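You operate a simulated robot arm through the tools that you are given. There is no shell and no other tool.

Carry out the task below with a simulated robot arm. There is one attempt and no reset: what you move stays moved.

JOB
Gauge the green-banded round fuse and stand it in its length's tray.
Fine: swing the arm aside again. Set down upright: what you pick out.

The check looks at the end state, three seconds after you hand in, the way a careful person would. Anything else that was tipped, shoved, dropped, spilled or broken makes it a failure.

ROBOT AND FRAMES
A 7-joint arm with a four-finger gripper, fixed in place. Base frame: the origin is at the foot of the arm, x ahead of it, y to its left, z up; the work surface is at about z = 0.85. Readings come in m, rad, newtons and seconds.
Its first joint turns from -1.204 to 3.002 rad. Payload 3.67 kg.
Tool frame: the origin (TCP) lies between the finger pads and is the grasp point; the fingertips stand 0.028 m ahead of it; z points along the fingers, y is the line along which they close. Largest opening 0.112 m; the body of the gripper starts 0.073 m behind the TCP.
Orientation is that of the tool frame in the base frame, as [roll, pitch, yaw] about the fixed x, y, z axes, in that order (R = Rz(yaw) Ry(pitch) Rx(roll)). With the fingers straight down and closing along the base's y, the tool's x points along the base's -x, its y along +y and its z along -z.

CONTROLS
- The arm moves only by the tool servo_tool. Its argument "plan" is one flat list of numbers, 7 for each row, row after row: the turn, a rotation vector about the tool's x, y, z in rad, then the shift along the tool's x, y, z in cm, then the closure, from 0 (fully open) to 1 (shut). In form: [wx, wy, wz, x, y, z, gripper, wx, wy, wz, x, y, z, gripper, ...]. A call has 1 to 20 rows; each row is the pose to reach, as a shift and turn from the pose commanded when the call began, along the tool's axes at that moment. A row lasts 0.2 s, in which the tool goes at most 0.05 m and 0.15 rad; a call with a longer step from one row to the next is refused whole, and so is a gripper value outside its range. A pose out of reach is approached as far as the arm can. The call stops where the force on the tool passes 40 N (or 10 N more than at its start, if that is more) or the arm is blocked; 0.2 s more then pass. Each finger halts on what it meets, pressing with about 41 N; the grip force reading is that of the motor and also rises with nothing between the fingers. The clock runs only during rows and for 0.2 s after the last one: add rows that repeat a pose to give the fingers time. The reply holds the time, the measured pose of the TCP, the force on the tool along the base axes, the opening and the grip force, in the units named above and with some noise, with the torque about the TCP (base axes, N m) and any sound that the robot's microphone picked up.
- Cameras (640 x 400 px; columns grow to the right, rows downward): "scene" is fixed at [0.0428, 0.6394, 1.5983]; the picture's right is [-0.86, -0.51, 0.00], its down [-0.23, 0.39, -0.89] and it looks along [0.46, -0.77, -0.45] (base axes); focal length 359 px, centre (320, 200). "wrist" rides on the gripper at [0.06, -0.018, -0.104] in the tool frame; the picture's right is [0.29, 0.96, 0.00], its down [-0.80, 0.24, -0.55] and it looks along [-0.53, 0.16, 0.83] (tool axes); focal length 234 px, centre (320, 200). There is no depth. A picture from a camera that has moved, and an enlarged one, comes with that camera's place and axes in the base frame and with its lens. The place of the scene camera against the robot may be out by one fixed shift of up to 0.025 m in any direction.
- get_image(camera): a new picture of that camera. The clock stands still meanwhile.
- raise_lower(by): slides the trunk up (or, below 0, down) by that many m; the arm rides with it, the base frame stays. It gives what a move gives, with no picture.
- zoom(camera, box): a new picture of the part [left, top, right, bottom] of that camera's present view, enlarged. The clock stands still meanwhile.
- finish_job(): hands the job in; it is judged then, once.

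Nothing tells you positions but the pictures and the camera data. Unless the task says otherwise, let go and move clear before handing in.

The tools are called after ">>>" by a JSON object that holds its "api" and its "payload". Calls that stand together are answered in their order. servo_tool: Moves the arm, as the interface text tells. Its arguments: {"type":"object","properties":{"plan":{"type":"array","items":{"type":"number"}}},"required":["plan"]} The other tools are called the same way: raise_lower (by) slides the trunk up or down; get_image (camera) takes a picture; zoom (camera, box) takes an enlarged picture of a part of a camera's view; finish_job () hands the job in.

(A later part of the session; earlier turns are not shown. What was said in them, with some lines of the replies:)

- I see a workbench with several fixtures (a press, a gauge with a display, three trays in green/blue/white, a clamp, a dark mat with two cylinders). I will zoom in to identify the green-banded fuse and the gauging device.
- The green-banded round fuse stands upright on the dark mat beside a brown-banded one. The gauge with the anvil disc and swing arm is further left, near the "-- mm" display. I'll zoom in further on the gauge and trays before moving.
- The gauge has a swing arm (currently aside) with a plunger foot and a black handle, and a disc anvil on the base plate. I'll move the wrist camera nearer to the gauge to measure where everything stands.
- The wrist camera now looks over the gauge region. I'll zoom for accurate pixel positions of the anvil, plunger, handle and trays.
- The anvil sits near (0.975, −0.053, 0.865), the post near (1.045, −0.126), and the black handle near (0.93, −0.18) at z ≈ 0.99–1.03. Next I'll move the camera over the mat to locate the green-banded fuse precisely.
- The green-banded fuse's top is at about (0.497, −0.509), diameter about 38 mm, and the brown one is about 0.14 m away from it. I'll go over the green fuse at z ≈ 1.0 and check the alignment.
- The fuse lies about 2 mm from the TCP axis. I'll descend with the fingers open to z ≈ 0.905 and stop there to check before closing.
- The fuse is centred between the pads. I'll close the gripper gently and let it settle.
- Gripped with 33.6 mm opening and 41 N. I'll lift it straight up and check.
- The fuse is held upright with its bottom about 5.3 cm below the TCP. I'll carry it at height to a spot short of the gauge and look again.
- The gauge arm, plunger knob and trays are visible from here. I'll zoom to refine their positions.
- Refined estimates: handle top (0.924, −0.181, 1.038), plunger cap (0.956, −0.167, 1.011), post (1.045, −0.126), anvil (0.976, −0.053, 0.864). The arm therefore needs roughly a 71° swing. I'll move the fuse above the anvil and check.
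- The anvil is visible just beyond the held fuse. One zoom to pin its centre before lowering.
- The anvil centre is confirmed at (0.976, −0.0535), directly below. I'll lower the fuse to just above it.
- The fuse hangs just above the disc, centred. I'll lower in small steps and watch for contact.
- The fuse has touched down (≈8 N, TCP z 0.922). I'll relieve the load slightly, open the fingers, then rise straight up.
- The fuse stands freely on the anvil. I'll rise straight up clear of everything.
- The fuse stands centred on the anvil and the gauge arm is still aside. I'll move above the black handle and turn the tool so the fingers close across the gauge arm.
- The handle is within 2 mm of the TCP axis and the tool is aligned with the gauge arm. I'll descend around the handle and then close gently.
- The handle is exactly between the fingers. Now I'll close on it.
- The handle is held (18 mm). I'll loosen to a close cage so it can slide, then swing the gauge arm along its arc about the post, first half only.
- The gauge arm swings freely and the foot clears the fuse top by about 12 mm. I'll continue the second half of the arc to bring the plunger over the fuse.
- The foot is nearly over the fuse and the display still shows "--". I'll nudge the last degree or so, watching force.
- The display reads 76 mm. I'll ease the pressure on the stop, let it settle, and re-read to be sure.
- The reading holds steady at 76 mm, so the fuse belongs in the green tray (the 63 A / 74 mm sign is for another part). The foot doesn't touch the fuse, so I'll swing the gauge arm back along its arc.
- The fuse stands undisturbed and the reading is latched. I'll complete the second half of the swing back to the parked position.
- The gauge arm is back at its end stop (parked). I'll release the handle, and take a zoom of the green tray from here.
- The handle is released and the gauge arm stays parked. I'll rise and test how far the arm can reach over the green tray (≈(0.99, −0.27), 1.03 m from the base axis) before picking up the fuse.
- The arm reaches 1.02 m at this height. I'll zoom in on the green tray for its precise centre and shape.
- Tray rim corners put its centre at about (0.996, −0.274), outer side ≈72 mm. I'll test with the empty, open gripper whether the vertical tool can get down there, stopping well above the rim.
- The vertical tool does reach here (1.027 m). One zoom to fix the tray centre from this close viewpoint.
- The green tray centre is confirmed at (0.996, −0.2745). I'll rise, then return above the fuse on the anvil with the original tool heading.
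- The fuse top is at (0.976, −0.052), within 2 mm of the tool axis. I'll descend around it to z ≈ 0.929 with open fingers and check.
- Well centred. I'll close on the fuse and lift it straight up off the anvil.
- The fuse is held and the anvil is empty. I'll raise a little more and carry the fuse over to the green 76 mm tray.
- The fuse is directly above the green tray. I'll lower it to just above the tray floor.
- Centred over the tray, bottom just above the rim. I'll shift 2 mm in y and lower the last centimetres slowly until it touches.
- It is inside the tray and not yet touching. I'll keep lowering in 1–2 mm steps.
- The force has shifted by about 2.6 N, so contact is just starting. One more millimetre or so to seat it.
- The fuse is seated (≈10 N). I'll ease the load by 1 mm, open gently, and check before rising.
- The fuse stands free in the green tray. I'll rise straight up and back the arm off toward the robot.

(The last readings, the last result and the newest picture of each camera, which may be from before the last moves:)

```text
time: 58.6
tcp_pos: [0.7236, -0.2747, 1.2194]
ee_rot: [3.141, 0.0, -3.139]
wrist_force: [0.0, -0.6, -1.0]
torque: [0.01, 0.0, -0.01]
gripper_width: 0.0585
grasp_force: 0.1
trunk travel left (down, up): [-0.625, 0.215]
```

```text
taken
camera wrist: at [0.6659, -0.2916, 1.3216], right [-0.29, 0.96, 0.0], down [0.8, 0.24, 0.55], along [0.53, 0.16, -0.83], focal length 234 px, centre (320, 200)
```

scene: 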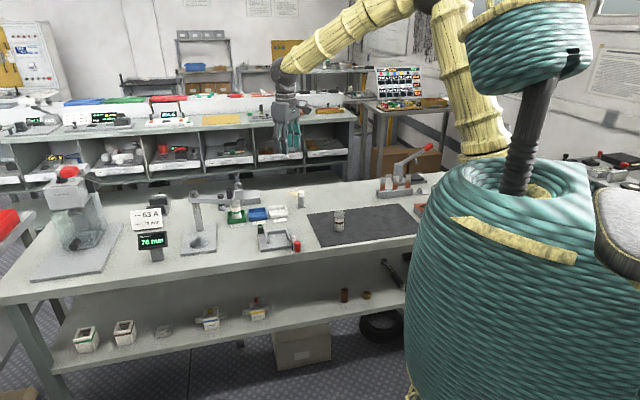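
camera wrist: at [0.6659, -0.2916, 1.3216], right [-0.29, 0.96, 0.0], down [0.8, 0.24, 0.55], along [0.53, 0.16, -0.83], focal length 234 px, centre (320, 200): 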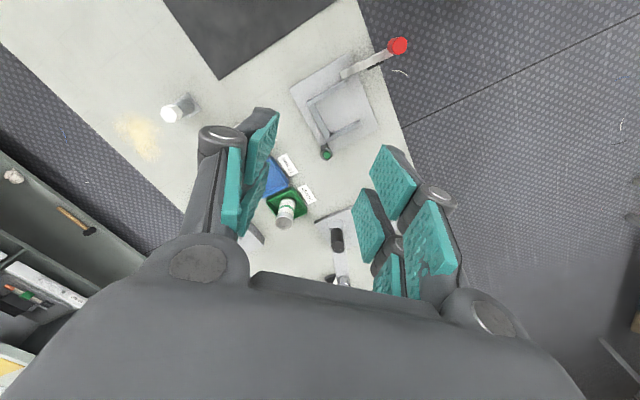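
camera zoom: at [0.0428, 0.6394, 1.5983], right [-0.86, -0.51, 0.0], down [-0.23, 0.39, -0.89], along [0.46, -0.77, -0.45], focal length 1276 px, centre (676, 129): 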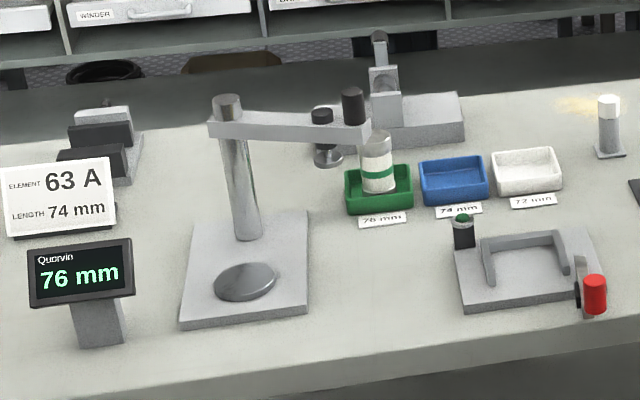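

The fuse stands upright in the green 76 mm tray, the gauge arm is parked where it began, and the rest looks untouched. I'll take the robot arm back near its starting pose and do a last check.

>>> {"api": "servo_tool", "payload": {"plan": [0, 0, 0, 3, 0.7, -1, 0.3, 0, 0, 0, 6.5, 1.5, -2, 0.1, 0, 0, 0, 10, 2.3, -3, 0, 0, 0, 0, 12.5, 2.9, -3.6, 0, 0, 0, 0, 12.5, 2.9, -3.6, 0]}}

>>> {"api": "zoom", "payload": {"camera": "scene", "box": [210, 180, 280, 235]}}

>>> {"api": "zoom", "payload": {"camera": "scene", "box": [230, 140, 440, 270]}}

```text
time: 59.8
tcp_pos: [0.6021, -0.2585, 1.2443]
ee_rot: [3.094, -0.017, 3.133]
wrist_force: [0.7, -1.3, 0.2]
torque: [0.13, 0.04, 0.03]
gripper_width: 0.1121
grasp_force: 0.1
trunk travel left (down, up): [-0.625, 0.215]
```

```text
7.27 times, centred on (245, 208) of scene
camera zoom: at [0.0428, 0.6394, 1.5983], right [-0.86, -0.51, 0.0], down [-0.23, 0.39, -0.89], along [0.46, -0.77, -0.45], focal length 2609 px, centre (866, 146)
```

zoom: 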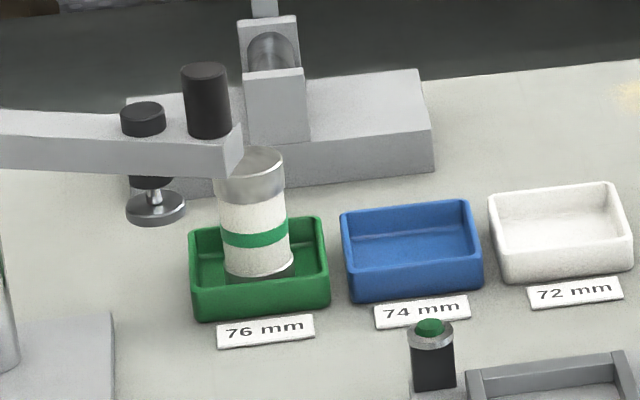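

```text
3.05 times, centred on (335, 205) of scene
camera zoom: at [0.0428, 0.6394, 1.5983], right [-0.86, -0.51, 0.0], down [-0.23, 0.39, -0.89], along [0.46, -0.77, -0.45], focal length 1094 px, centre (274, 185)
```

zoom: 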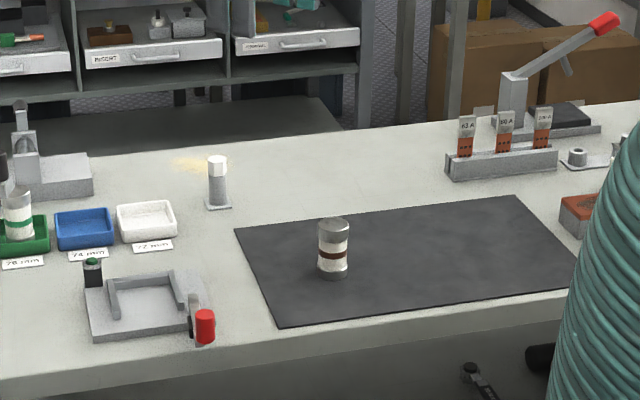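

The fuse stands upright in the 76 mm tray and the brown fuse is untouched. The arm reads slightly off its commanded pose, so I'll look at it before handing in.

>>> {"api": "get_image", "payload": {"camera": "scene"}}

>>> {"api": "get_image", "payload": {"camera": "wrist"}}

>>> {"api": "servo_tool", "payload": {"plan": [0, 0, 0, 0, 0, 0, 0, 0, 0, 0, 0, 0, 0, 0]}}

```text
taken
```

scene: 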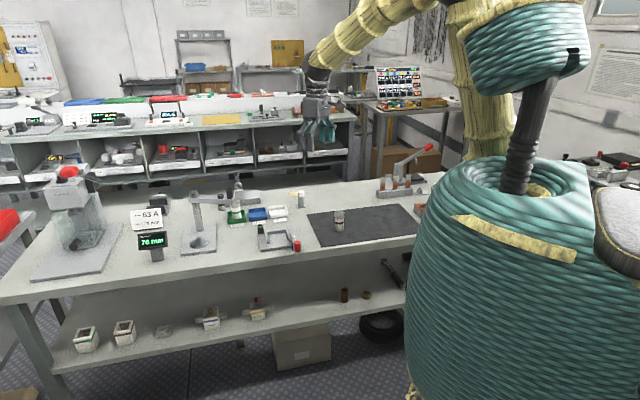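

```text
taken
camera wrist: at [0.5437, -0.2785, 1.3471], right [-0.28, 0.96, 0.05], down [0.81, 0.21, 0.55], along [0.52, 0.19, -0.83], focal length 234 px, centre (320, 200)
```

wrist: 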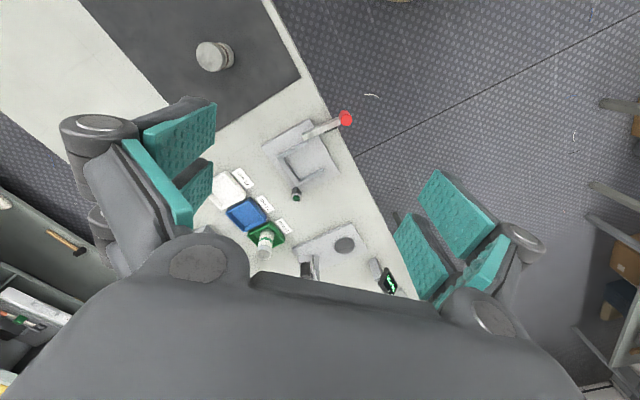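

```text
time: 60.4
tcp_pos: [0.5993, -0.2528, 1.2475]
ee_rot: [3.099, -0.015, 3.134]
wrist_force: [-0.2, 0.7, 0.0]
torque: [0.0, -0.04, 0.0]
gripper_width: 0.1121
grasp_force: 0.1
trunk travel left (down, up): [-0.625, 0.215]
```

Everything checks out: the fuse stands upright in the 76 mm tray, the gauge arm is parked at its original stop, the robot arm is clear with its gripper open and no load, and nothing else has moved. I'm handing in the job.

>>> {"api": "finish_job", "payload": {}}

```text
The job is handed in.
```

The green-banded round fuse measured 76 mm on the gauge. It now stands upright in the green 76 mm tray.

- **Reading:** the display showed a steady 76 mm across two checks. I ignored the "63 A / 74 mm" sign next to it, since that describes a different part.
- **Gauge arm:** it is swung aside again, back against its original stop.
- **Other items:** the brown-banded fuse and everything else I could see on the bench look untouched.
- **Robot arm:** it is clear of the bench with the gripper open. It stopped about 1 cm and a slight tilt short of its starting pose, with no force on it.
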